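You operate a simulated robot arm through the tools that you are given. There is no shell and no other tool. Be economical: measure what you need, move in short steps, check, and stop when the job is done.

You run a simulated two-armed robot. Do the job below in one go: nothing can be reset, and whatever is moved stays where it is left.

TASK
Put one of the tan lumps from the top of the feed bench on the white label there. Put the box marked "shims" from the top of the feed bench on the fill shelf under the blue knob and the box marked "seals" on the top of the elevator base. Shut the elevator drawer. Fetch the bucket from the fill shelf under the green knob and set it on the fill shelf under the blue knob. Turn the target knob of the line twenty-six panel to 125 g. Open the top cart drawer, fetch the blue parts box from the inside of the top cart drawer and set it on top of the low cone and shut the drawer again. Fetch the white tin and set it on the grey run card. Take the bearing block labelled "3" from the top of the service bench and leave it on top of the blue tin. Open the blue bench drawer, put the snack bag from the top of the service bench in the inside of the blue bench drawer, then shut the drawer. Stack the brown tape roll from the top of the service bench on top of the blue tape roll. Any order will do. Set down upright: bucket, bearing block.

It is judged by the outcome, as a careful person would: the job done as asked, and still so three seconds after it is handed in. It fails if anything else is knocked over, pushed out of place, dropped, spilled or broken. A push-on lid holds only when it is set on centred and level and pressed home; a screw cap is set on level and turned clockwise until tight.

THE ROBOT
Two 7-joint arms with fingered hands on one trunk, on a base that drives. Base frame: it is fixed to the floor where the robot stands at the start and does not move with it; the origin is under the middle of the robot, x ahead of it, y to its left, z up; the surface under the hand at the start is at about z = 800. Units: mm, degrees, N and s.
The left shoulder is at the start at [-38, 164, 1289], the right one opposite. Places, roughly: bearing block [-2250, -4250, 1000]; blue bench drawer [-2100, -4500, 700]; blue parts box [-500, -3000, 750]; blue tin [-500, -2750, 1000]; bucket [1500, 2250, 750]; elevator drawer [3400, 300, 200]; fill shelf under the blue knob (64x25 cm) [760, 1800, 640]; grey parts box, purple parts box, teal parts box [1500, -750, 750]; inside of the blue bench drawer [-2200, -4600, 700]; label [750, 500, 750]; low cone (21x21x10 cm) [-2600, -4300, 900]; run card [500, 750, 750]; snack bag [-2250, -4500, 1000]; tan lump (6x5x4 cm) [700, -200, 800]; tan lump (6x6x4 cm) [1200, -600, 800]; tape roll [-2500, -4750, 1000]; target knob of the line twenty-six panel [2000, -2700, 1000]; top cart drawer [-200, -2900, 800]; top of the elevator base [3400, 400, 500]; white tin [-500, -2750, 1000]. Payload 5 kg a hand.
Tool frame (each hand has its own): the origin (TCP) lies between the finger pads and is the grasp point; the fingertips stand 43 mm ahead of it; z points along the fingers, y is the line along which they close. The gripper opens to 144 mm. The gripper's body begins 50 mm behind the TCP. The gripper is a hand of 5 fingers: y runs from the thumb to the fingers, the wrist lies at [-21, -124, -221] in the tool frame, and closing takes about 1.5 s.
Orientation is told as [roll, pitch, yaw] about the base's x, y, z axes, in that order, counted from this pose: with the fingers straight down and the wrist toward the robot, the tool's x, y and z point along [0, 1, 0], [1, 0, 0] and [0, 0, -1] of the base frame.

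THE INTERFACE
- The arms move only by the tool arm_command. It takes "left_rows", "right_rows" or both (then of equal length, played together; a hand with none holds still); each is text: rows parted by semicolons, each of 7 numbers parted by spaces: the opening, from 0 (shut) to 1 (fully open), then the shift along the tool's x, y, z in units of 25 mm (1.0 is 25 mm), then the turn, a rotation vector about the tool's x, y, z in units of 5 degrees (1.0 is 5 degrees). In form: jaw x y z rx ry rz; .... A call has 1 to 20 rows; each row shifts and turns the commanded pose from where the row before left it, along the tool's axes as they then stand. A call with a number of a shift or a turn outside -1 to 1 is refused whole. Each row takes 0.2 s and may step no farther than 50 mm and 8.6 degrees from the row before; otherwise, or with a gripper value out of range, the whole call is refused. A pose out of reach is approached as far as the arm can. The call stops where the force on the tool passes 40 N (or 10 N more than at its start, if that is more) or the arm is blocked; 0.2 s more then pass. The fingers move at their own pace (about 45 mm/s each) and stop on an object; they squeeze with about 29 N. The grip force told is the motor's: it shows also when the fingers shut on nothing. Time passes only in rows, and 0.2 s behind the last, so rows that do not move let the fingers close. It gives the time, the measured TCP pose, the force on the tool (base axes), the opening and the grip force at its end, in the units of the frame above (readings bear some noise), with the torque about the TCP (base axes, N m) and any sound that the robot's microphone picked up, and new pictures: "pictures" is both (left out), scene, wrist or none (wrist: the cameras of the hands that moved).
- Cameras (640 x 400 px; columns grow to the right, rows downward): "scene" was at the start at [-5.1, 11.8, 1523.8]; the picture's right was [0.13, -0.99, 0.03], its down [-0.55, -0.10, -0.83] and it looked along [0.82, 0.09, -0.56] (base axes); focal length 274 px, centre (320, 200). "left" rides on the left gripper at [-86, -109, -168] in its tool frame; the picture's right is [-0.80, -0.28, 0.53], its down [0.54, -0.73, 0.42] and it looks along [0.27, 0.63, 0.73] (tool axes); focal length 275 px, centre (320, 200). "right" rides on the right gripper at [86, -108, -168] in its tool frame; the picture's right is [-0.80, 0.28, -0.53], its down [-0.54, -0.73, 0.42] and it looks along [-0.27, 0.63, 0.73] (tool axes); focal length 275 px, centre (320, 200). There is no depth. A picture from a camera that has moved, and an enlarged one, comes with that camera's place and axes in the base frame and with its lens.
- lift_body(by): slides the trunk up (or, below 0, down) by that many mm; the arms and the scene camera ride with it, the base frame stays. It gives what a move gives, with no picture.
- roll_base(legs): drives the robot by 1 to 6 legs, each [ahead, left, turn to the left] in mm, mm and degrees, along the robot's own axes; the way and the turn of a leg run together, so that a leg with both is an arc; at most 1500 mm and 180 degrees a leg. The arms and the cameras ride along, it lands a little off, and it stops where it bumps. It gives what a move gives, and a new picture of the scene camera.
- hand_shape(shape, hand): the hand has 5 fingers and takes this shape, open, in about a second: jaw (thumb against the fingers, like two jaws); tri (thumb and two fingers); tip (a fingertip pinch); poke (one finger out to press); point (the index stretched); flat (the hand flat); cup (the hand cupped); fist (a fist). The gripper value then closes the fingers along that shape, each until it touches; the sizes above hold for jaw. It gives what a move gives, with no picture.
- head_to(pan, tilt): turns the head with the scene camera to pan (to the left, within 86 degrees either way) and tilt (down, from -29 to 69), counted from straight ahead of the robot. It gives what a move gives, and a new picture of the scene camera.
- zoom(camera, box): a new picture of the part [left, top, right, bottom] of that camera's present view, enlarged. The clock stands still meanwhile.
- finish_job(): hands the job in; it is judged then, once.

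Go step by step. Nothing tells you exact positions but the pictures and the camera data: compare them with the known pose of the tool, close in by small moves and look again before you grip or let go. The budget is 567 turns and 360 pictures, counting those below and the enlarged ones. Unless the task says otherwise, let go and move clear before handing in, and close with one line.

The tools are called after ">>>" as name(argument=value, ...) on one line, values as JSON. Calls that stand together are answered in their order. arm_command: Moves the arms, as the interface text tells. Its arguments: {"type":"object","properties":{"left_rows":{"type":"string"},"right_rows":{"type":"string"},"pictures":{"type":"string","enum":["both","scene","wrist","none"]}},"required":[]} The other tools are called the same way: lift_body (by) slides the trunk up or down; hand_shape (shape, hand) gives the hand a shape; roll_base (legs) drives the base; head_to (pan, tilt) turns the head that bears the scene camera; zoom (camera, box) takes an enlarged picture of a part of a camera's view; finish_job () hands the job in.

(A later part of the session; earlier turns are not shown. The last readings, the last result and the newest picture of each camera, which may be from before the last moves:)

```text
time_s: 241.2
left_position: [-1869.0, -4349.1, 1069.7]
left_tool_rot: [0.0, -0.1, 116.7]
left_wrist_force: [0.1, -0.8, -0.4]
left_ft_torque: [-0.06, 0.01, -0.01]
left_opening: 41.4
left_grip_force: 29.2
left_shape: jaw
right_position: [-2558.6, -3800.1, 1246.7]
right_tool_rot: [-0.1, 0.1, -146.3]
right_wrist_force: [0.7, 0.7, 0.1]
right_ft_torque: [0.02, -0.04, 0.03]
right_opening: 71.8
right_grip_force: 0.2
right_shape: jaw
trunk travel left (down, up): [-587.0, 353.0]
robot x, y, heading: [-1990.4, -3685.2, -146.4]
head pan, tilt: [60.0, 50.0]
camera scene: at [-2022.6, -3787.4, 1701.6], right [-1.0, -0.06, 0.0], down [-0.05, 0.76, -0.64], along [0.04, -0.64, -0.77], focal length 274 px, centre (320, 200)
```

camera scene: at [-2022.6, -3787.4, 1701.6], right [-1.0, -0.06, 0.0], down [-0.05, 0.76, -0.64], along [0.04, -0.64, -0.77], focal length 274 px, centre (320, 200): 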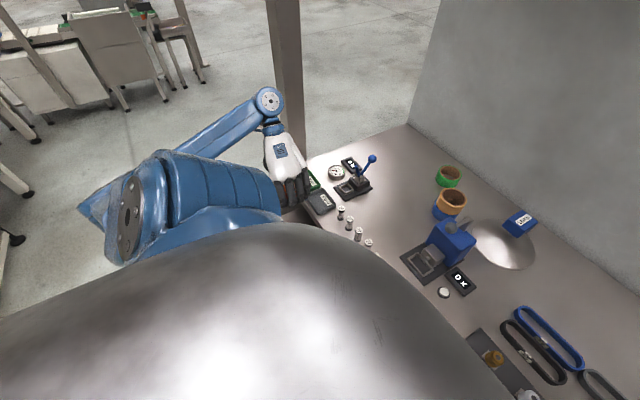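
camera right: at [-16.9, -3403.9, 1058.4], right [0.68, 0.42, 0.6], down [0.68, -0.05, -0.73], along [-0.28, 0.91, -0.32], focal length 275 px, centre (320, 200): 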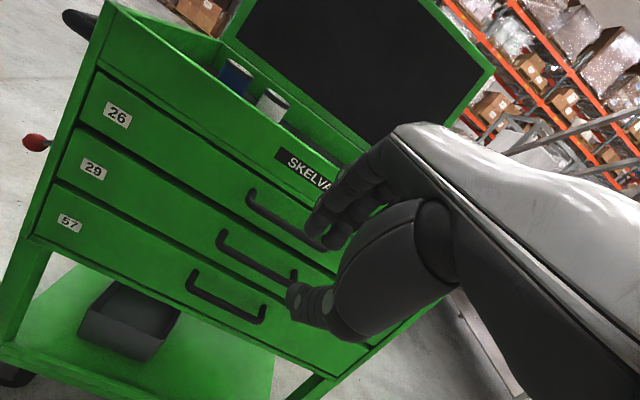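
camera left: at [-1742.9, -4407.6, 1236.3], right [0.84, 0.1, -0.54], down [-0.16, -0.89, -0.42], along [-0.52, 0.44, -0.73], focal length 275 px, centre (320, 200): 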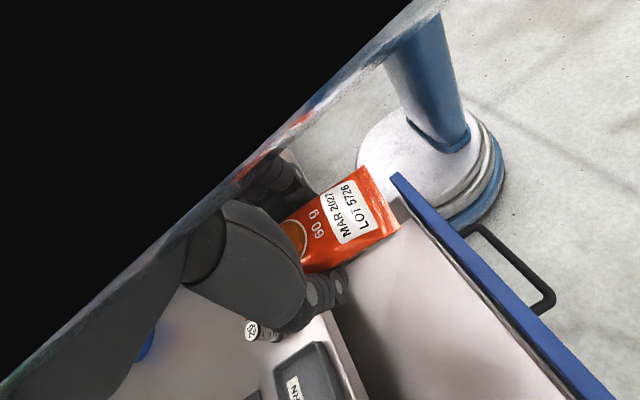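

The bag is over the drawer's inside. I lower it.

>>> arm_command(left_rows="0 0 0 1 0 0 0;0 0 0 1 0 0 0;0 0 0 1 0 0 0;0 0 0 1 0 0 0;0 0 0 1 0 0 0;0 0 0 1 0 0 0;0 0 0 1 0 0 0;0 0 0 1 0 0 0;0 0 0 1 0 0 0;0 0 0 1 0 0 0", pictures="wrist")

```text
time_s: 243.4
left_position: [-1870.2, -4347.2, 818.8]
left_tool_rot: [0.0, -0.1, 116.8]
left_wrist_force: [0.0, 0.0, -0.9]
left_ft_torque: [0.0, 0.02, -0.02]
left_opening: 41.9
left_grip_force: 28.6
left_shape: jaw
right_position: [-2557.8, -3801.7, 1246.0]
right_tool_rot: [0.0, 0.1, -146.4]
right_wrist_force: [0.2, -1.4, 0.2]
right_ft_torque: [0.02, -0.03, 0.01]
right_opening: 71.5
right_grip_force: 0.0
right_shape: jaw
trunk travel left (down, up): [-587.0, 353.0]
robot x, y, heading: [-1985.3, -3683.2, -146.3]
head pan, tilt: [60.0, 50.0]
camera left: at [-1743.8, -4406.3, 987.0], right [0.84, 0.11, -0.53], down [-0.16, -0.89, -0.42], along [-0.52, 0.44, -0.73], focal length 275 px, centre (320, 200)
```

left: 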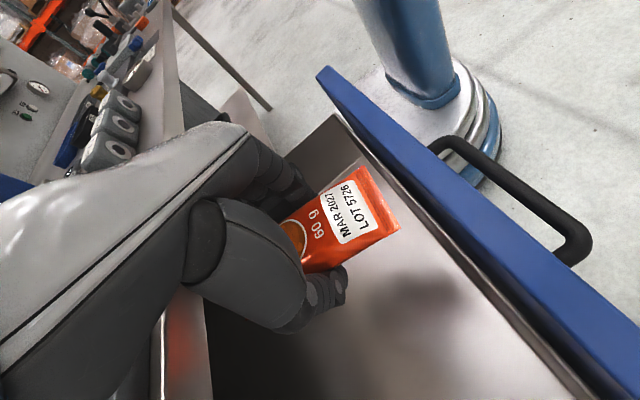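

Still above the floor of the drawer. I lower further in small steps.

>>> arm_command(left_rows="0 0 0 0.8 0 0 0;0 0 0 0.8 0 0 0;0 0 0 0.5 0 0 0;0 0 0 0 0 0 0", pictures="none")

>>> arm_command(left_rows="0 0 0 0.4 0 0 0;0 0 0 0.3 0 0 0;0 0 0 0 0 0 0", pictures="wrist")

```text
time_s: 244.4
left_position: [-1869.6, -4346.6, 766.5]
left_tool_rot: [0.0, -0.2, 116.7]
left_wrist_force: [0.1, 0.5, -0.3]
left_ft_torque: [0.0, -0.01, 0.02]
left_opening: 41.4
left_grip_force: 29.0
left_shape: jaw
right_position: [-2559.3, -3801.5, 1245.7]
right_tool_rot: [0.0, 0.0, -146.4]
right_wrist_force: [-0.5, -0.2, 0.8]
right_ft_torque: [-0.03, 0.0, 0.0]
right_opening: 71.5
right_grip_force: 0.1
right_shape: jaw
trunk travel left (down, up): [-587.0, 353.0]
robot x, y, heading: [-1986.5, -3682.4, -146.6]
head pan, tilt: [60.0, 50.0]
```

```text
time_s: 245.2
left_position: [-1869.6, -4346.8, 748.4]
left_tool_rot: [0.0, 0.0, 116.7]
left_wrist_force: [-0.6, -0.8, 0.1]
left_ft_torque: [0.0, -0.01, 0.01]
left_opening: 41.6
left_grip_force: 29.2
left_shape: jaw
right_position: [-2558.0, -3800.1, 1245.8]
right_tool_rot: [0.0, 0.1, -146.4]
right_wrist_force: [-0.6, -0.4, 0.5]
right_ft_torque: [-0.02, 0.02, -0.04]
right_opening: 71.7
right_grip_force: 0.0
right_shape: jaw
trunk travel left (down, up): [-587.0, 353.0]
robot x, y, heading: [-1983.6, -3680.9, -146.4]
head pan, tilt: [60.0, 50.0]
camera left: at [-1743.9, -4405.8, 915.9], right [0.84, 0.11, -0.53], down [-0.16, -0.89, -0.42], along [-0.52, 0.44, -0.73], focal length 275 px, centre (320, 200)
```

left: 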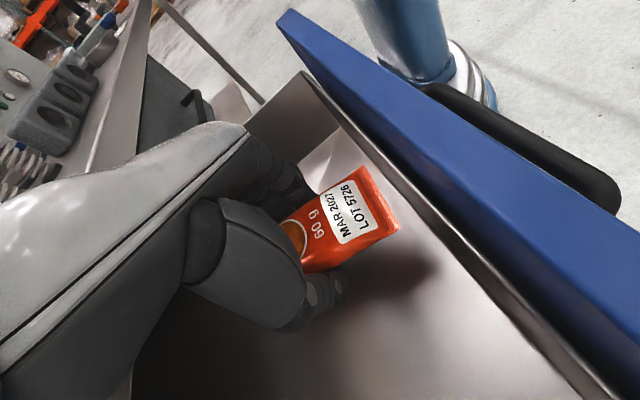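

A little more to go.

>>> arm_command(left_rows="0 0 0 0.3 0 0 0;0 0 0 0.2 0 0 0;0 0 0 0 0 0 0", pictures="none")

>>> arm_command(left_rows="0 0 0 0.25 0 0 0;0 0 0 0 0 0 0", pictures="wrist")

```text
time_s: 246.0
left_position: [-1868.9, -4346.8, 735.8]
left_tool_rot: [0.1, -0.2, 116.7]
left_wrist_force: [0.0, 0.1, -1.1]
left_ft_torque: [-0.02, -0.02, 0.02]
left_opening: 41.6
left_grip_force: 29.1
left_shape: jaw
right_position: [-2558.8, -3801.2, 1245.4]
right_tool_rot: [-0.1, 0.0, -146.4]
right_wrist_force: [-0.1, -0.4, 0.8]
right_ft_torque: [0.01, -0.02, -0.02]
right_opening: 71.7
right_grip_force: 0.1
right_shape: jaw
trunk travel left (down, up): [-587.0, 353.0]
robot x, y, heading: [-1988.4, -3683.5, -146.7]
head pan, tilt: [60.0, 50.0]
```

```text
time_s: 246.6
left_position: [-1868.5, -4347.2, 729.6]
left_tool_rot: [0.1, -0.1, 116.8]
left_wrist_force: [0.7, 0.6, -1.0]
left_ft_torque: [-0.02, -0.02, 0.01]
left_opening: 41.5
left_grip_force: 29.7
left_shape: jaw
right_position: [-2558.9, -3801.1, 1245.8]
right_tool_rot: [-0.1, 0.2, -146.5]
right_wrist_force: [-0.5, -0.8, 0.6]
right_ft_torque: [-0.01, 0.05, 0.0]
right_opening: 71.9
right_grip_force: 0.0
right_shape: jaw
trunk travel left (down, up): [-587.0, 353.0]
robot x, y, heading: [-1986.5, -3685.3, -146.4]
head pan, tilt: [60.0, 50.0]
camera left: at [-1743.9, -4405.8, 897.8], right [0.84, 0.11, -0.53], down [-0.16, -0.89, -0.42], along [-0.52, 0.44, -0.73], focal length 275 px, centre (320, 200)
```

left: 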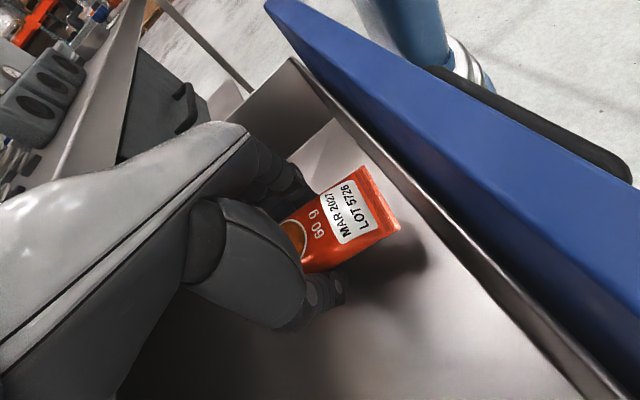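

Still clear; I lower on until I feel the floor.

>>> arm_command(left_rows="0 0 0 0.3 0 0 0;0 0 0 0 0 0 0", pictures="none")

>>> arm_command(left_rows="0 0 0 0.25 0 0 0;0 0 0 0 0 0 0", pictures="none")

>>> arm_command(left_rows="0 0 0 0.25 0 0 0;0 0 0 0 0 0 0", pictures="none")

```text
time_s: 247.2
left_position: [-1869.9, -4347.9, 722.6]
left_tool_rot: [0.0, -0.1, 116.7]
left_wrist_force: [0.4, 0.0, -1.0]
left_ft_torque: [0.01, -0.01, 0.0]
left_opening: 41.6
left_grip_force: 28.8
left_shape: jaw
right_position: [-2559.9, -3800.5, 1246.5]
right_tool_rot: [-0.1, 0.2, -146.5]
right_wrist_force: [-0.8, 0.9, 0.2]
right_ft_torque: [0.03, 0.01, 0.01]
right_opening: 71.9
right_grip_force: 0.0
right_shape: jaw
trunk travel left (down, up): [-587.0, 353.0]
robot x, y, heading: [-1986.5, -3686.2, -146.3]
head pan, tilt: [60.0, 50.0]
```

```text
time_s: 247.8
left_position: [-1869.7, -4346.8, 717.7]
left_tool_rot: [0.0, -0.1, 116.7]
left_wrist_force: [-1.6, 2.2, 14.3]
left_ft_torque: [0.62, 0.08, 0.03]
left_opening: 41.7
left_grip_force: 29.4
left_shape: jaw
right_position: [-2560.4, -3798.8, 1245.4]
right_tool_rot: [0.0, 0.1, -146.4]
right_wrist_force: [0.1, 0.9, 0.0]
right_ft_torque: [0.0, 0.03, 0.04]
right_opening: 71.7
right_grip_force: 0.1
right_shape: jaw
trunk travel left (down, up): [-587.0, 353.0]
robot x, y, heading: [-1987.2, -3684.0, -146.6]
head pan, tilt: [60.0, 50.0]
```

```text
time_s: 248.2
left_position: [-1872.5, -4348.0, 717.5]
left_tool_rot: [0.2, -0.4, 116.7]
left_wrist_force: [-3.4, 5.0, 29.7]
left_ft_torque: [1.09, 0.08, 0.08]
left_opening: 42.3
left_grip_force: 29.3
left_shape: jaw
right_position: [-2559.5, -3798.5, 1245.4]
right_tool_rot: [0.1, 0.0, -146.3]
right_wrist_force: [-0.9, -0.4, -0.3]
right_ft_torque: [0.03, 0.01, 0.0]
right_opening: 71.8
right_grip_force: 0.0
right_shape: jaw
trunk travel left (down, up): [-587.0, 353.0]
robot x, y, heading: [-1983.4, -3686.5, -146.3]
head pan, tilt: [60.0, 50.0]
stopped in row 2 (left hand): the force on the tool passed its limit at 45 N (the readings are from after the stop); the commanded pose is now the measured one
```

Touched down. I ease up, open and lift out.

>>> arm_command(left_rows="0 0 0 -0.15 0 0 0;0.3 0 0 0 0 0 0;0.6 0 0 0 0 0 0;0.7 0 0 0 0 0 0;0.7 0 0 0 0 0 0;0.7 0 0 -1 0 0 0;0.7 0 0 -1 0 0 0;0.7 0 0 -1 0 0 0;0.7 0 0 -1 0 0 0;0.7 0 0 -1 0 0 0;0.7 0 0 -1 0 0 0;0.7 0 0 -1 0 0 0;0.7 0 0 -1 0 0 0;0.7 0 0 -1 0 0 0;0.7 0 0 -1 0 0 0;0.7 0 0 -1 0 0 0;0.7 0 0 -1 0 0 0;0.7 0 0 -1 0 0 0", pictures="wrist")

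```text
time_s: 252.1
left_position: [-1867.9, -4347.1, 1042.4]
left_tool_rot: [0.0, -0.2, 116.9]
left_wrist_force: [1.1, 0.3, -0.6]
left_ft_torque: [-0.03, 0.01, -0.01]
left_opening: 100.1
left_grip_force: 0.0
left_shape: jaw
right_position: [-2559.2, -3798.8, 1246.1]
right_tool_rot: [0.0, 0.1, -146.4]
right_wrist_force: [-1.2, -0.3, 0.0]
right_ft_torque: [0.0, -0.03, 0.02]
right_opening: 71.7
right_grip_force: 0.0
right_shape: jaw
trunk travel left (down, up): [-587.0, 353.0]
robot x, y, heading: [-1986.1, -3685.3, -146.5]
head pan, tilt: [60.0, 50.0]
camera left: at [-1742.4, -4406.0, 1209.0], right [0.84, 0.11, -0.54], down [-0.16, -0.89, -0.42], along [-0.52, 0.44, -0.73], focal length 275 px, centre (320, 200)
```

left: 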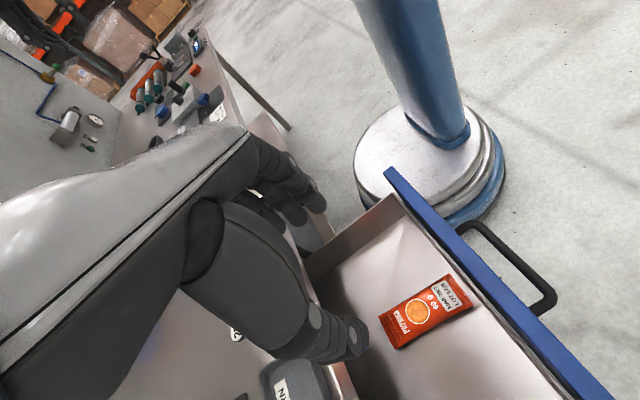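

The bag lies in the drawer. I turn the hand back, then drive back to the front of the drawer to shut it.

>>> arm_command(left_rows="0.3 0 0 -1 0 0 -1;0.3 0 0 -1 0 0 -1;0.3 0 0 0 0 0 -1;0.3 0 0 0 0 0 -1;0.3 0 0 0 0 0 -1;0.3 0 0 0 0 0 -1;0.3 0 0 0 0 0 -1;0.3 0 0 0 0 0 -1;0.3 0 0 0 0 0 -1;0.3 0 0 0 0 0 -1;0.3 0 0 0 0 0 -1;0.3 0 0 0 0 0 -1;0.3 0 0 0 0 0 -1;0.3 0 0 0 0 0 -1;0.3 0 0 0 0 0 -1;0.3 0 0 0 0 0 -1;0.3 0 0 0 0 0 -1;0.3 0 0 0 0 0 -1;0.3 0 0 0 0 0 -1;0.3 0 0 0 0 0 -0.7", pictures="none")

>>> roll_base(legs=[[-450, 0, 0], [0, 330, 0]])

>>> head_to(pan=20, tilt=50)

```text
time_s: 256.2
left_position: [-1868.7, -4349.6, 1093.3]
left_tool_rot: [-0.2, -0.1, -144.8]
left_wrist_force: [0.6, 0.2, 0.8]
left_ft_torque: [-0.04, 0.0, -0.01]
left_opening: 43.7
left_grip_force: 0.0
left_shape: jaw
right_position: [-2558.7, -3800.1, 1246.1]
right_tool_rot: [0.0, 0.0, -146.4]
right_wrist_force: [0.1, 0.6, 0.0]
right_ft_torque: [-0.03, -0.03, -0.01]
right_opening: 71.9
right_grip_force: 0.1
right_shape: jaw
trunk travel left (down, up): [-587.0, 353.0]
robot x, y, heading: [-1987.2, -3688.0, -146.7]
head pan, tilt: [60.0, 50.0]
```

```text
time_s: 260.8
left_position: [-1305.8, -4376.2, 1094.7]
left_tool_rot: [-0.1, -0.2, -144.2]
left_wrist_force: [-0.1, 0.9, 1.1]
left_ft_torque: [-0.03, 0.0, -0.01]
left_opening: 43.5
left_grip_force: 0.2
left_shape: jaw
right_position: [-2001.0, -3832.0, 1245.5]
right_tool_rot: [0.0, 0.1, -145.9]
right_wrist_force: [-0.4, 0.1, -0.5]
right_ft_torque: [0.0, 0.0, -0.01]
right_opening: 71.7
right_grip_force: 0.0
right_shape: jaw
trunk travel left (down, up): [-587.0, 353.0]
robot x, y, heading: [-1428.4, -3712.9, -145.7]
head pan, tilt: [60.0, 50.0]
camera scene: at [-1464.8, -3814.2, 1701.7], right [-1.0, -0.07, 0.0], down [-0.05, 0.76, -0.64], along [0.05, -0.64, -0.77], focal length 274 px, centre (320, 200)
```

scene: 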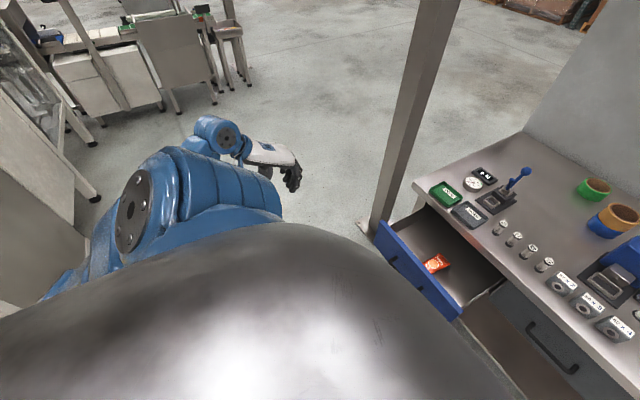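

```text
time_s: 261.8
left_position: [-1305.3, -4376.3, 1093.1]
left_tool_rot: [-0.2, -0.2, -144.2]
left_wrist_force: [-0.5, 0.7, -0.2]
left_ft_torque: [0.0, -0.04, 0.01]
left_opening: 43.5
left_grip_force: 0.1
left_shape: jaw
right_position: [-1999.2, -3833.7, 1245.9]
right_tool_rot: [-0.1, 0.1, -145.9]
right_wrist_force: [0.0, -0.1, 0.3]
right_ft_torque: [-0.02, -0.02, 0.0]
right_opening: 72.0
right_grip_force: 0.1
right_shape: jaw
trunk travel left (down, up): [-587.0, 353.0]
robot x, y, heading: [-1431.3, -3713.1, -145.9]
head pan, tilt: [20.0, 50.0]
camera scene: at [-1514.4, -3800.8, 1701.6], right [-0.81, 0.59, 0.0], down [0.45, 0.62, -0.64], along [-0.38, -0.52, -0.77], focal length 274 px, centre (320, 200)
```

scene: 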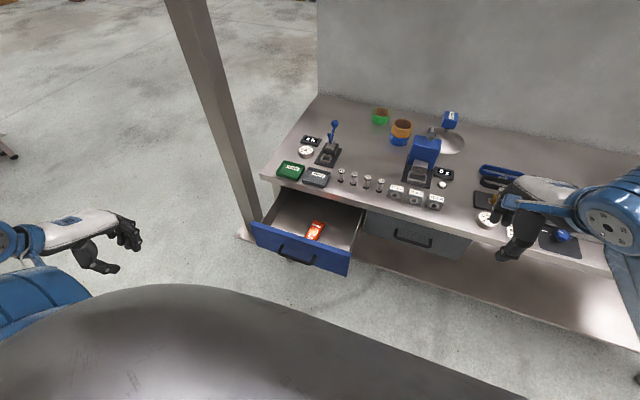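

The drawer with the bag is in view. I bring the left hand in front of its handle, low.

>>> arm_command(left_rows="0 -0.96 0.55 0 0 0 0;0 -0.96 0.55 0 0 0 0;0 -0.96 0.55 0 0 0 0;0 -0.96 0.55 0 0 0 0;0 -0.96 0.55 0 0 0 0;0 -0.96 0.55 0 0 0 0;0 -0.96 0.55 0 0 0 0;0 -0.96 0.55 0 0 0 0;0 -0.96 0.55 0 0 0 0;0 -0.96 0.55 0 0 0 0;0 -0.96 0.55 0 0 0 0;0 -0.96 0.55 0 0 0 0;0 -0.96 0.55 0 0 0 0;0 -0.96 0.55 0 0 0 0", pictures="none")

>>> lift_body(by=-200)

>>> arm_command(left_rows="0 0 0 1 0 0 0;0 0 0 1 0 0 0;0 0 0 1 0 0 0;0 0 0 1 0 0 0;0 0 0 1 0 0 0", pictures="both")

```text
time_s: 264.8
left_position: [-1663.0, -4243.7, 1079.6]
left_tool_rot: [-0.2, 0.0, -144.2]
left_wrist_force: [-0.8, -0.1, 0.5]
left_ft_torque: [-0.04, 0.01, -0.01]
left_opening: 0.1
left_grip_force: 29.1
left_shape: jaw
left hand out of reach, approached as far as the arm can: row 6, 7, 8, 9, 10
right_position: [-1999.4, -3832.8, 1245.4]
right_tool_rot: [0.0, 0.1, -145.8]
right_wrist_force: [0.3, 0.2, 0.5]
right_ft_torque: [0.0, -0.05, 0.01]
right_opening: 71.8
right_grip_force: 0.1
right_shape: jaw
trunk travel left (down, up): [-587.0, 353.0]
robot x, y, heading: [-1423.6, -3715.2, -145.8]
head pan, tilt: [20.0, 50.0]
```

```text
time_s: 267.0
left_position: [-1662.8, -4244.6, 880.7]
left_tool_rot: [-0.2, -0.1, -144.2]
left_wrist_force: [-0.4, 0.1, 0.3]
left_ft_torque: [-0.01, 0.03, 0.0]
left_opening: 0.1
left_grip_force: 29.7
left_shape: jaw
right_position: [-2000.2, -3834.2, 1045.4]
right_tool_rot: [-0.1, 0.1, -145.9]
right_wrist_force: [-0.2, 0.6, 0.2]
right_ft_torque: [0.01, -0.02, -0.01]
right_opening: 71.6
right_grip_force: 0.1
right_shape: jaw
trunk travel left (down, up): [-387.0, 553.0]
robot x, y, heading: [-1426.8, -3713.8, -146.0]
head pan, tilt: [20.0, 50.0]
```

```text
time_s: 268.2
left_position: [-1663.4, -4241.3, 755.6]
left_tool_rot: [-0.2, -0.1, -144.3]
left_wrist_force: [1.1, -0.4, -0.2]
left_ft_torque: [-0.02, 0.02, 0.0]
left_opening: 0.0
left_grip_force: 29.2
left_shape: jaw
right_position: [-1999.6, -3833.4, 1045.9]
right_tool_rot: [-0.1, 0.1, -145.9]
right_wrist_force: [0.3, -0.4, -0.5]
right_ft_torque: [-0.01, 0.0, 0.02]
right_opening: 71.8
right_grip_force: 0.2
right_shape: jaw
trunk travel left (down, up): [-387.0, 553.0]
robot x, y, heading: [-1429.1, -3711.6, -146.1]
head pan, tilt: [20.0, 50.0]
camera scene: at [-1514.2, -3801.5, 1501.6], right [-0.81, 0.59, 0.0], down [0.45, 0.62, -0.64], along [-0.38, -0.52, -0.77], focal length 274 px, centre (320, 200)
camera left: at [-1625.2, -4110.4, 922.9], right [-0.24, 0.81, -0.53], down [0.9, -0.02, -0.43], along [-0.36, -0.58, -0.73], focal length 275 px, centre (320, 200)
```

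scene: 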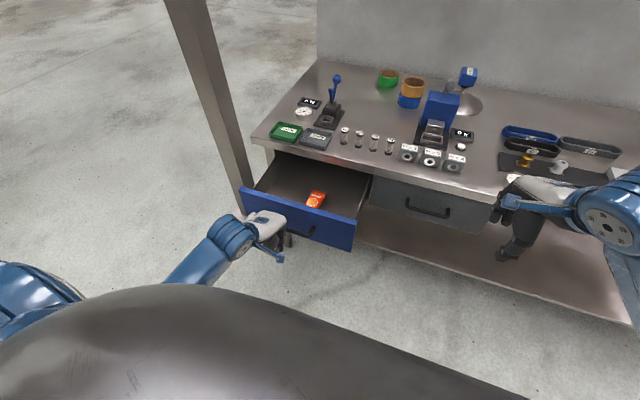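
left: 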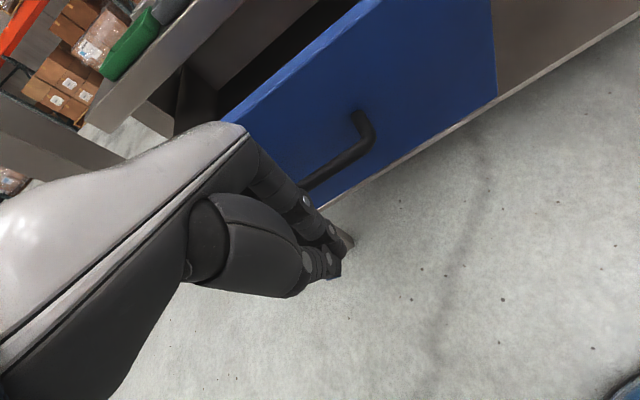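

I tilt the closed hand forward so only the fingertips push, then push the drawer in.

>>> arm_command(left_rows="0 0 0 0 -1 0 0;0 0 0 0 -1 0 0;0 0 0 0 -1 0 0;0 0 0 0 -1 0 0;0 0 0 0 -1 0 0;0 0 0 0 -1 0 0;0 0 0 0 -1 0 0;0 0 0 0 -1 0 0;0 0 0 0 -1 0 0;0 0 0 0 -1 0 0;0 0 0.64 0.766 0 0 0;0 0 0.64 0.766 0 0 0;0 0 0.64 0.766 0 0 0;0 0 0.64 0.766 0 0 0;0 0 0.64 0.766 0 0 0;0 0 0.64 0.766 0 0 0;0 0 0.64 0.766 0 0 0;0 0 0.64 0.766 0 0 0", pictures="both")

```text
time_s: 272.0
left_position: [-1824.9, -4360.5, 755.1]
left_tool_rot: [-0.3, -50.1, -143.9]
left_wrist_force: [0.1, 1.1, -0.3]
left_ft_torque: [0.01, 0.07, -0.02]
left_opening: 0.0
left_grip_force: 29.1
left_shape: jaw
right_position: [-1999.9, -3832.2, 1045.0]
right_tool_rot: [-0.1, 0.2, -146.0]
right_wrist_force: [0.3, -0.2, -0.2]
right_ft_torque: [0.0, -0.05, -0.02]
right_opening: 71.7
right_grip_force: 0.1
right_shape: jaw
trunk travel left (down, up): [-387.0, 553.0]
robot x, y, heading: [-1427.7, -3708.7, -146.2]
head pan, tilt: [20.0, 50.0]
camera scene: at [-1515.0, -3801.9, 1501.5], right [-0.81, 0.59, 0.0], down [0.45, 0.62, -0.64], along [-0.38, -0.52, -0.77], focal length 274 px, centre (320, 200)
camera left: at [-1714.4, -4176.1, 779.8], right [-0.65, 0.51, -0.56], down [0.43, -0.36, -0.83], along [-0.63, -0.78, 0.01], focal length 275 px, centre (320, 200)
```

scene: 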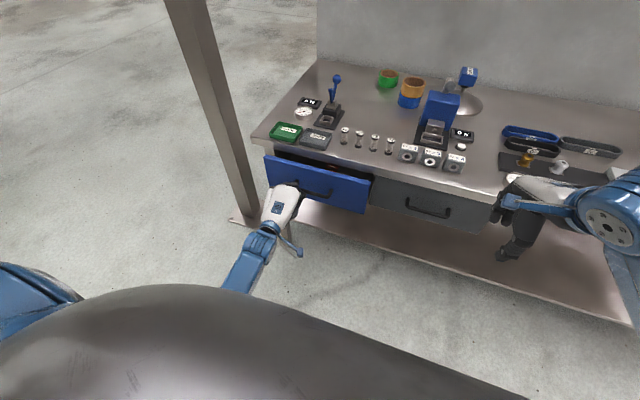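
left: 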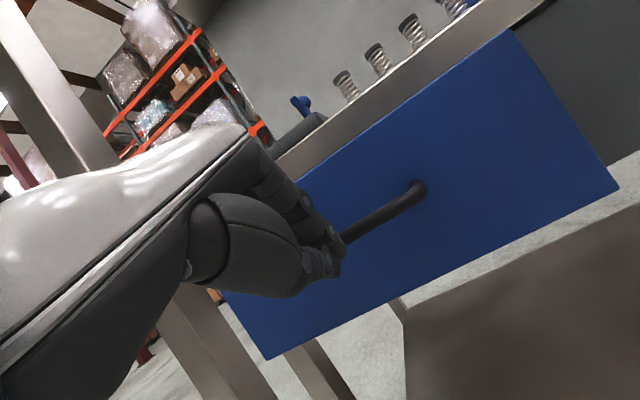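

It is sliding in. I push on until it stops.

>>> arm_command(left_rows="0 0 0.64 0.766 0 0 0;0 0 0.64 0.766 0 0 0;0 0 0.5 0.6 0 0 0;0 0 0.3 0.36 0 0 0;0 0 0.3 0.36 0 0 0;0 0 0.3 0.36 0 0 0", pictures="both")

```text
time_s: 272.9
left_position: [-1879.4, -4403.2, 752.9]
left_tool_rot: [-0.5, -49.7, -143.8]
left_wrist_force: [22.3, 17.4, 4.2]
left_ft_torque: [0.13, -0.29, -0.03]
left_opening: 0.1
left_grip_force: 28.8
left_shape: jaw
right_position: [-1997.4, -3832.9, 1046.6]
right_tool_rot: [0.0, 0.1, -145.8]
right_wrist_force: [0.4, -0.5, 0.0]
right_ft_torque: [0.01, -0.04, 0.03]
right_opening: 71.7
right_grip_force: 0.1
right_shape: jaw
trunk travel left (down, up): [-387.0, 553.0]
robot x, y, heading: [-1427.8, -3712.9, -145.9]
head pan, tilt: [20.0, 50.0]
stopped in row 4 (left hand): the force on the tool passed its limit at 50 N (the readings are from after the stop); the commanded pose is now the measured one
camera scene: at [-1511.4, -3799.6, 1501.8], right [-0.81, 0.58, 0.0], down [0.45, 0.62, -0.64], along [-0.38, -0.52, -0.77], focal length 274 px, centre (320, 200)
camera left: at [-1770.2, -4217.8, 778.8], right [-0.65, 0.52, -0.56], down [0.43, -0.35, -0.83], along [-0.62, -0.78, 0.01], focal length 275 px, centre (320, 200)
```

scene: 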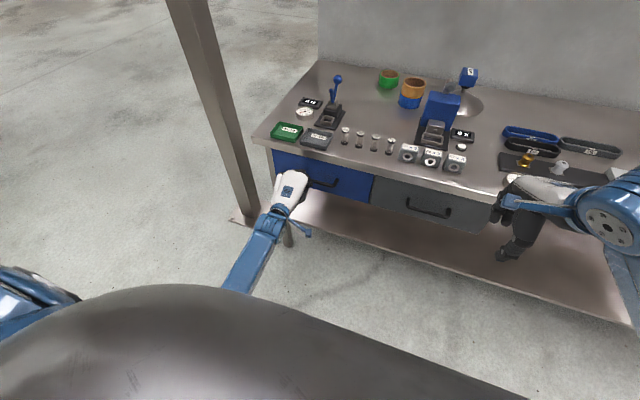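
left: 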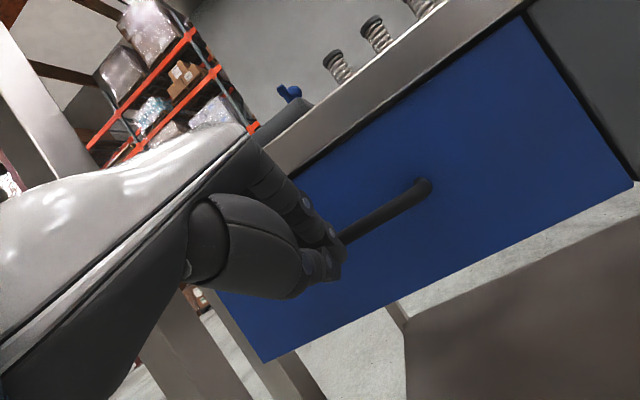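

The push ended in a firm stop. I withdraw the hand and zoom to see that both drawer fronts are flush.

>>> arm_command(left_rows="0.3 0 0 -1 0 0 0;0.3 0 0 -1 0 0 0;0.3 0 0 -1 0 0 0;0.3 0 0 -1 0 0 0;0.3 0 0.2 -1 1 0 0;0.3 0 0.2 -1 1 0 0;0.3 0 0.2 -1 1 0 0;0.3 0 0.2 -1 1 0 0;0.3 0 0.2 -1 1 0 0;0.3 0 0 -1 1 0 0;0.3 0 0 -1 1 0 0;0.3 0 0 -1 1 0 0;0.3 0 0 -1 1 0 0;0.3 0 0 -1 1 0 0", pictures="none")

>>> zoom(camera="scene", box=[240, 100, 480, 240])

```text
time_s: 275.9
left_position: [-1743.0, -4309.6, 1049.1]
left_tool_rot: [-0.3, 0.3, -144.1]
left_wrist_force: [0.5, 0.1, -1.1]
left_ft_torque: [0.0, 0.03, -0.02]
left_opening: 42.9
left_grip_force: 0.1
left_shape: jaw
right_position: [-2000.0, -3834.9, 1046.0]
right_tool_rot: [-0.1, 0.0, -145.7]
right_wrist_force: [1.0, 0.4, -0.3]
right_ft_torque: [0.03, 0.04, -0.06]
right_opening: 71.7
right_grip_force: 0.1
right_shape: jaw
trunk travel left (down, up): [-387.0, 553.0]
robot x, y, heading: [-1429.0, -3713.2, -145.8]
head pan, tilt: [20.0, 50.0]
```

```text
2.67 times, centred on (360, 170) of scene
camera zoom: at [-1513.5, -3802.4, 1501.4], right [-0.81, 0.58, 0.0], down [0.45, 0.62, -0.64], along [-0.38, -0.52, -0.77], focal length 731 px, centre (213, 280)
```

zoom: 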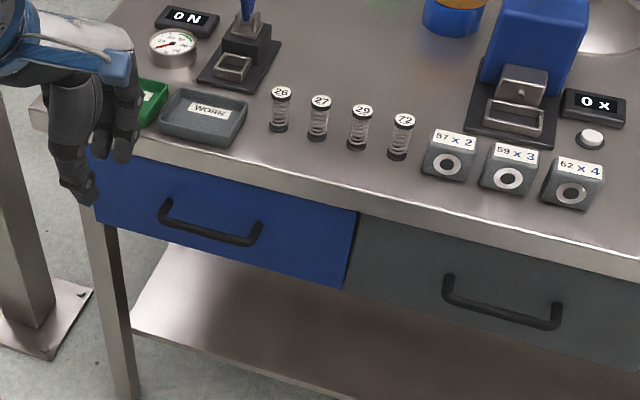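

The blue drawer is shut flush. Next the block "59 x 3": I raise the trunk and come closer for the left hand.

>>> lift_body(by=120)

>>> roll_base(legs=[[0, -200, 0], [250, 0, 0]])

>>> arm_command(left_rows="0.7 -0.9 0.35 0 0 0 0;0.7 -0.9 0.35 0 0 0 0;0.7 -0.9 0.35 0 0 0 0;0.7 -0.9 0.35 0 0 0 0;0.7 -0.9 0.35 0 0 0 0;0.7 -0.9 0.35 0 0 0 0;0.7 -0.9 0.35 0 0 0 0;0.7 -0.9 0.35 0 0 0 0;0.7 0 0 0 0 0 0", pictures="both")

```text
time_s: 277.4
left_position: [-1744.5, -4309.9, 1169.5]
left_tool_rot: [-0.3, 0.3, -144.2]
left_wrist_force: [0.3, 0.8, 0.1]
left_ft_torque: [0.0, -0.01, 0.01]
left_opening: 42.9
left_grip_force: 0.0
left_shape: jaw
right_position: [-1999.0, -3834.9, 1166.1]
right_tool_rot: [-0.1, 0.0, -145.8]
right_wrist_force: [0.1, 0.3, -0.3]
right_ft_torque: [0.01, 0.03, -0.01]
right_opening: 71.8
right_grip_force: 0.0
right_shape: jaw
trunk travel left (down, up): [-507.0, 433.0]
robot x, y, heading: [-1427.2, -3713.9, -145.9]
head pan, tilt: [20.0, 50.0]
```

```text
time_s: 280.5
left_position: [-2058.9, -4289.8, 1171.4]
left_tool_rot: [-0.3, 0.1, -143.8]
left_wrist_force: [0.4, -0.2, 0.0]
left_ft_torque: [0.01, 0.04, -0.02]
left_opening: 43.1
left_grip_force: 0.0
left_shape: jaw
right_position: [-2316.6, -3816.1, 1166.0]
right_tool_rot: [-0.1, 0.1, -145.4]
right_wrist_force: [-0.2, 0.3, 0.7]
right_ft_torque: [0.01, 0.0, -0.03]
right_opening: 71.7
right_grip_force: 0.0
right_shape: jaw
trunk travel left (down, up): [-507.0, 433.0]
robot x, y, heading: [-1748.2, -3689.5, -145.4]
head pan, tilt: [20.0, 50.0]
camera scene: at [-1831.4, -3779.5, 1621.7], right [-0.82, 0.58, 0.0], down [0.44, 0.62, -0.64], along [-0.37, -0.52, -0.77], focal length 274 px, centre (320, 200)
```

scene: 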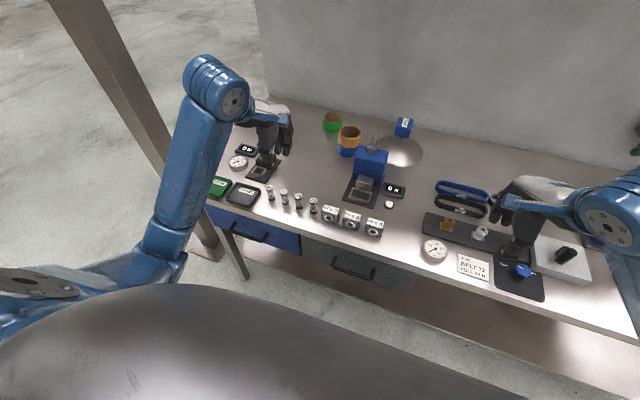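

```text
time_s: 282.5
left_position: [-2220.7, -4186.5, 1170.1]
left_tool_rot: [-0.3, 0.1, -143.8]
left_wrist_force: [0.7, 0.1, 0.7]
left_ft_torque: [0.01, 0.02, 0.03]
left_opening: 100.7
left_grip_force: 0.0
left_shape: jaw
right_position: [-2316.5, -3816.8, 1165.2]
right_tool_rot: [-0.2, 0.1, -145.4]
right_wrist_force: [0.1, -0.7, -0.2]
right_ft_torque: [0.01, -0.03, -0.03]
right_opening: 71.8
right_grip_force: 0.1
right_shape: jaw
trunk travel left (down, up): [-507.0, 433.0]
robot x, y, heading: [-1744.2, -3690.6, -145.3]
head pan, tilt: [20.0, 50.0]
camera scene: at [-1831.3, -3780.9, 1621.6], right [-0.82, 0.58, 0.0], down [0.44, 0.62, -0.64], along [-0.37, -0.52, -0.77], focal length 274 px, centre (320, 200)
camera left: at [-2185.5, -4055.4, 1337.9], right [-0.24, 0.81, -0.53], down [0.91, -0.01, -0.42], along [-0.35, -0.58, -0.73], focal length 275 px, centre (320, 200)
```

scene: 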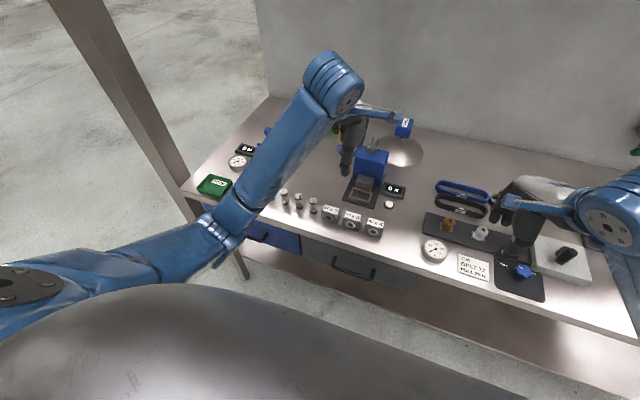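
left: 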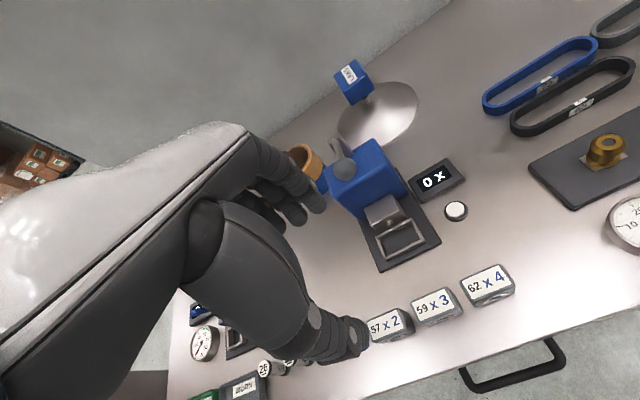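

The middle block is 29 mm right and 13 mm back. I correct and descend above it.

>>> arm_command(left_rows="0.7 -0.58 -0.26 1 0 0 0;0.7 -0.58 -0.26 1 0 0 0;0.7 0 0 1 0 0 0;0.7 0 0 1 0 0 0;0.7 0 0 1 0 0 0;0.7 0 0 1 0 0 0;0.7 0 0 1 0 0 0;0.7 0 0 0 0 0 0", pictures="wrist")

```text
time_s: 284.3
left_position: [-2229.1, -4154.7, 995.4]
left_tool_rot: [-0.3, 0.1, -143.7]
left_wrist_force: [0.2, 0.6, -0.2]
left_ft_torque: [0.0, 0.03, -0.04]
left_opening: 100.3
left_grip_force: 0.1
left_shape: jaw
right_position: [-2317.8, -3816.3, 1165.8]
right_tool_rot: [-0.1, 0.1, -145.4]
right_wrist_force: [-0.3, 0.5, 0.5]
right_ft_torque: [-0.02, -0.02, -0.01]
right_opening: 71.9
right_grip_force: 0.1
right_shape: jaw
trunk travel left (down, up): [-507.0, 433.0]
robot x, y, heading: [-1746.6, -3691.3, -145.6]
head pan, tilt: [20.0, 50.0]
camera left: at [-2192.7, -4021.5, 1163.2], right [-0.24, 0.81, -0.53], down [0.91, -0.01, -0.42], along [-0.35, -0.58, -0.73], focal length 275 px, centre (320, 200)
```

left: 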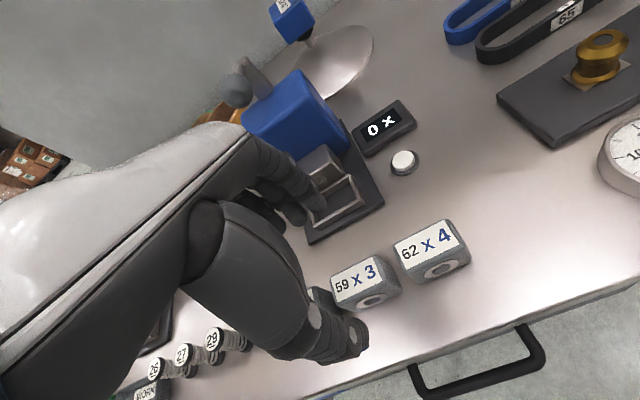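

The block is right under the hand. I narrow the opening and descend to grip it.

>>> arm_command(left_rows="0.56 0 0 0 0 0 0;0.56 0 0 0 0 0 0;0.56 0 0 1 0 0 0;0.56 0 0 1 0 0 0;0.56 0 0 1 0 0 0;0.56 0 0 0.55 0 0 0;0.56 0 0 0 0 0 0", pictures="wrist")

```text
time_s: 285.9
left_position: [-2227.6, -4155.2, 907.0]
left_tool_rot: [-0.3, 0.2, -143.7]
left_wrist_force: [0.7, -0.7, 0.5]
left_ft_torque: [0.0, -0.01, 0.01]
left_opening: 81.1
left_grip_force: 0.0
left_shape: jaw
right_position: [-2316.3, -3815.9, 1165.5]
right_tool_rot: [-0.1, 0.1, -145.4]
right_wrist_force: [-0.1, 0.5, 0.6]
right_ft_torque: [0.02, 0.01, 0.01]
right_opening: 71.8
right_grip_force: 0.0
right_shape: jaw
trunk travel left (down, up): [-507.0, 433.0]
robot x, y, heading: [-1742.4, -3690.1, -145.3]
head pan, tilt: [20.0, 50.0]
camera left: at [-2191.1, -4022.9, 1074.4], right [-0.24, 0.81, -0.53], down [0.91, -0.01, -0.42], along [-0.35, -0.58, -0.73], focal length 275 px, centre (320, 200)
```

left: 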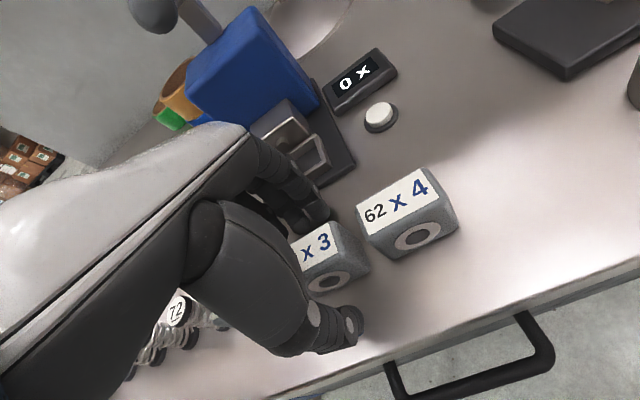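

The block "x 3" is between thumb and fingers. I close and lift.

>>> arm_command(left_rows="0 0 0 0 0 0 0;0 0 0 0 0 0 0;0 0 0 0 0 0 0;0 0 0 0 0 0 0;0 0 0 0 0 0 0;0 0 0 0 0 0 0", pictures="wrist")

>>> arm_command(left_rows="0 0 0 -0.5 0 0 0;0 0 0 -1 0 0 0;0 0 0 -1 0 0 0;0 0 0 -1 0 0 0;0 0 0 -1 0 0 0;0 0 0 -1 0 0 0;0 0 0 -1 0 0 0;0 0 0 -1 0 0 0", pictures="both")

```text
time_s: 287.3
left_position: [-2228.2, -4156.0, 907.1]
left_tool_rot: [-0.3, 0.1, -143.8]
left_wrist_force: [0.1, 0.6, -0.2]
left_ft_torque: [0.02, 0.03, -0.03]
left_opening: 29.0
left_grip_force: 29.2
left_shape: jaw
right_position: [-2315.8, -3817.0, 1165.9]
right_tool_rot: [-0.1, 0.0, -145.4]
right_wrist_force: [0.3, 0.1, 0.4]
right_ft_torque: [0.0, 0.01, 0.01]
right_opening: 71.4
right_grip_force: 0.1
right_shape: jaw
trunk travel left (down, up): [-507.0, 433.0]
robot x, y, heading: [-1749.2, -3691.6, -145.7]
head pan, tilt: [20.0, 50.0]
camera left: at [-2191.2, -4022.9, 1074.6], right [-0.24, 0.81, -0.53], down [0.91, -0.01, -0.42], along [-0.35, -0.58, -0.73], focal length 275 px, centre (320, 200)
```

left: 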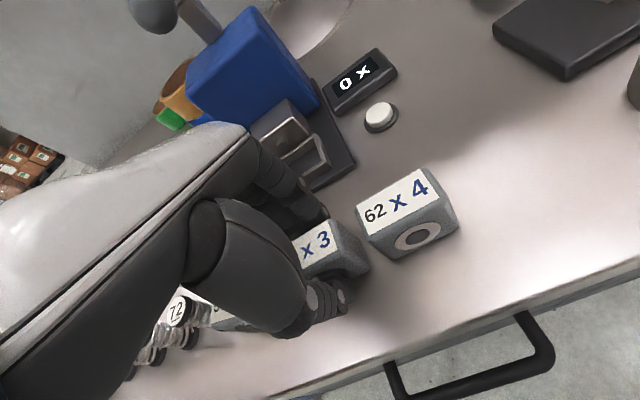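

```text
time_s: 289.1
left_position: [-2228.3, -4154.8, 1096.1]
left_tool_rot: [-0.3, 0.2, -143.8]
left_wrist_force: [-0.5, -0.3, -3.6]
left_ft_torque: [0.0, 0.0, 0.02]
left_opening: 29.0
left_grip_force: 29.3
left_shape: jaw
right_position: [-2317.2, -3816.5, 1166.3]
right_tool_rot: [-0.1, 0.0, -145.4]
right_wrist_force: [-0.1, 0.1, 0.2]
right_ft_torque: [0.0, -0.02, 0.02]
right_opening: 71.7
right_grip_force: 0.0
right_shape: jaw
trunk travel left (down, up): [-507.0, 433.0]
robot x, y, heading: [-1746.8, -3692.5, -145.3]
head pan, tilt: [20.0, 50.0]
camera scene: at [-1832.8, -3780.1, 1621.5], right [-0.82, 0.58, 0.0], down [0.44, 0.62, -0.64], along [-0.37, -0.52, -0.77], focal length 274 px, centre (320, 200)
camera left: at [-2192.9, -4023.1, 1264.5], right [-0.24, 0.81, -0.53], down [0.91, -0.01, -0.42], along [-0.35, -0.58, -0.74], focal length 275 px, centre (320, 200)
```

scene: 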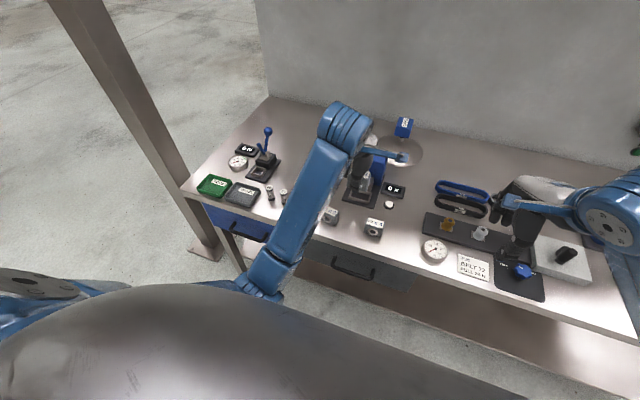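
left: 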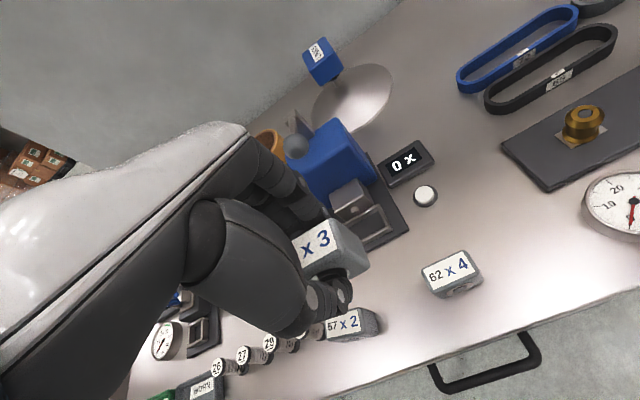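

The block is held; the bench is undisturbed. I back away and turn toward the cart.

>>> roll_base(legs=[[-450, 0, 0], [0, 0, 179]])

>>> head_to(pan=0, tilt=35)

```text
time_s: 299.0
left_position: [-884.6, -2991.8, 1096.5]
left_tool_rot: [-0.3, 0.1, 34.3]
left_wrist_force: [0.6, 0.2, -3.2]
left_ft_torque: [0.03, 0.01, 0.01]
left_opening: 28.5
left_grip_force: 28.9
left_shape: jaw
right_position: [-806.0, -3333.2, 1166.2]
right_tool_rot: [-0.1, 0.2, 32.8]
right_wrist_force: [0.1, -0.3, 0.2]
right_ft_torque: [0.0, -0.03, -0.05]
right_opening: 71.7
right_grip_force: 0.0
right_shape: jaw
trunk travel left (down, up): [-507.0, 433.0]
robot x, y, heading: [-1380.1, -3436.8, 32.3]
head pan, tilt: [20.0, 50.0]
camera scene: at [-1291.3, -3349.3, 1621.5], right [0.79, -0.61, 0.0], down [-0.47, -0.61, -0.64], along [0.39, 0.51, -0.77], focal length 274 px, centre (320, 200)
```

scene: 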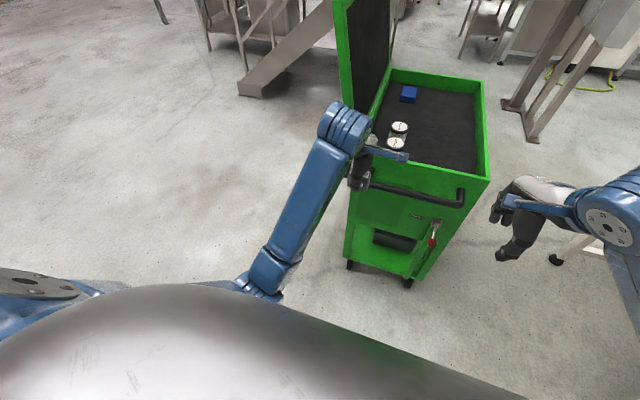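

```text
time_s: 299.9
left_position: [-884.2, -2992.0, 1096.4]
left_tool_rot: [-0.3, 0.1, 34.3]
left_wrist_force: [0.2, 0.6, -2.8]
left_ft_torque: [0.05, 0.01, -0.02]
left_opening: 28.6
left_grip_force: 28.6
left_shape: jaw
right_position: [-808.0, -3332.9, 1164.3]
right_tool_rot: [-0.1, 0.1, 32.8]
right_wrist_force: [-0.8, -0.4, -0.2]
right_ft_torque: [-0.01, -0.03, 0.01]
right_opening: 71.9
right_grip_force: 0.1
right_shape: jaw
trunk travel left (down, up): [-507.0, 433.0]
robot x, y, heading: [-1379.4, -3442.2, 32.7]
head pan, tilt: [0.0, 35.0]
camera scene: at [-1263.9, -3362.9, 1643.2], right [0.54, -0.84, 0.0], down [-0.48, -0.31, -0.82], along [0.69, 0.44, -0.57], focal length 274 px, centre (320, 200)
```

scene: 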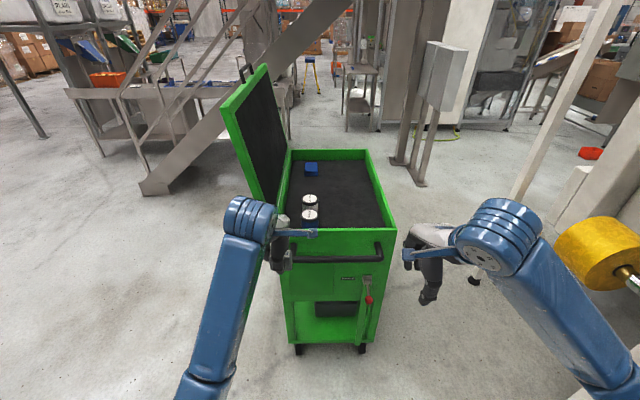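

The blue tin's lid is near (-585, -2884, 987). I drive 250 mm forward to reach it.

>>> roll_base(legs=[[250, -40, 0]])

>>> zoom(camera="left", box=[0, 0, 640, 400])

>>> zoom(camera="right", box=[0, 0, 640, 400])

```text
time_s: 301.7
left_position: [-650.8, -2893.5, 1096.9]
left_tool_rot: [-0.4, 0.1, 34.0]
left_wrist_force: [-0.3, 0.5, -3.8]
left_ft_torque: [-0.01, -0.04, 0.02]
left_opening: 28.4
left_grip_force: 29.0
left_shape: jaw
right_position: [-574.7, -3236.2, 1166.4]
right_tool_rot: [-0.2, 0.1, 32.3]
right_wrist_force: [0.5, 0.6, 0.5]
right_ft_torque: [0.01, 0.02, 0.02]
right_opening: 71.7
right_grip_force: 0.1
right_shape: jaw
trunk travel left (down, up): [-507.0, 433.0]
robot x, y, heading: [-1149.6, -3337.5, 32.3]
head pan, tilt: [0.0, 35.0]
camera scene: at [-1032.1, -3262.6, 1643.4], right [0.54, -0.84, 0.0], down [-0.48, -0.31, -0.82], along [0.69, 0.44, -0.57], focal length 274 px, centre (320, 200)
```

scene: 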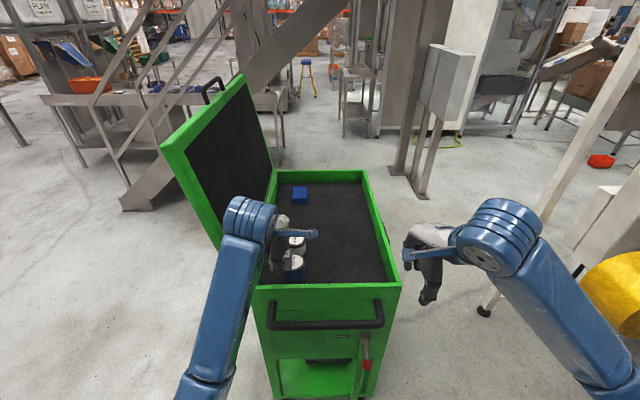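

```text
1.00 times, centred on (320, 200) of left (not enlarged: the box is as wide or as high as the picture)
camera zoom: at [-692.8, -3025.0, 1264.9], right [0.21, -0.82, -0.53], down [-0.9, 0.04, -0.42], along [0.37, 0.57, -0.73], focal length 275 px, centre (320, 200)
```

zoom: 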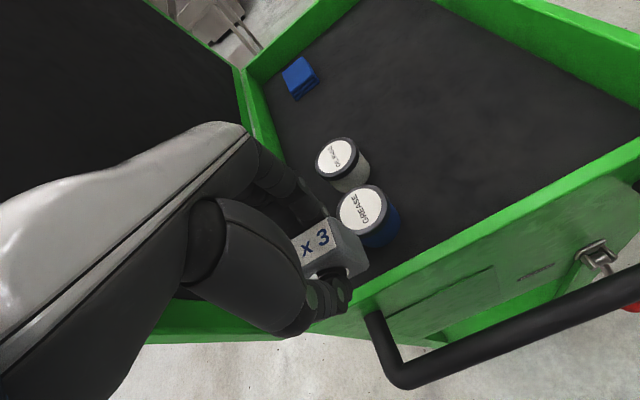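

```text
1.00 times, centred on (320, 200) of right (not enlarged: the box is as wide or as high as the picture)
camera zoom: at [-713.8, -3220.2, 1333.3], right [0.67, -0.52, 0.53], down [-0.32, -0.85, -0.42], along [0.67, 0.11, -0.73], focal length 275 px, centre (320, 200)
```

zoom: 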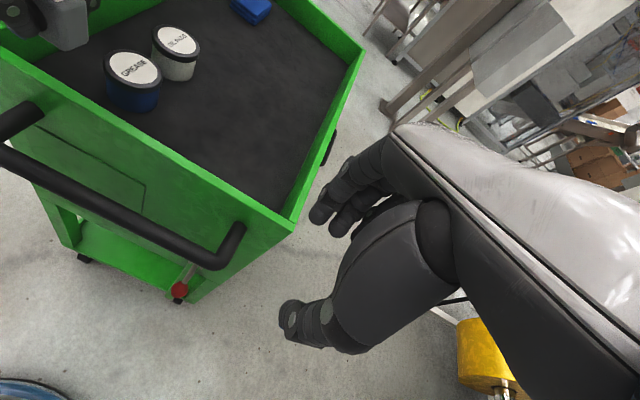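

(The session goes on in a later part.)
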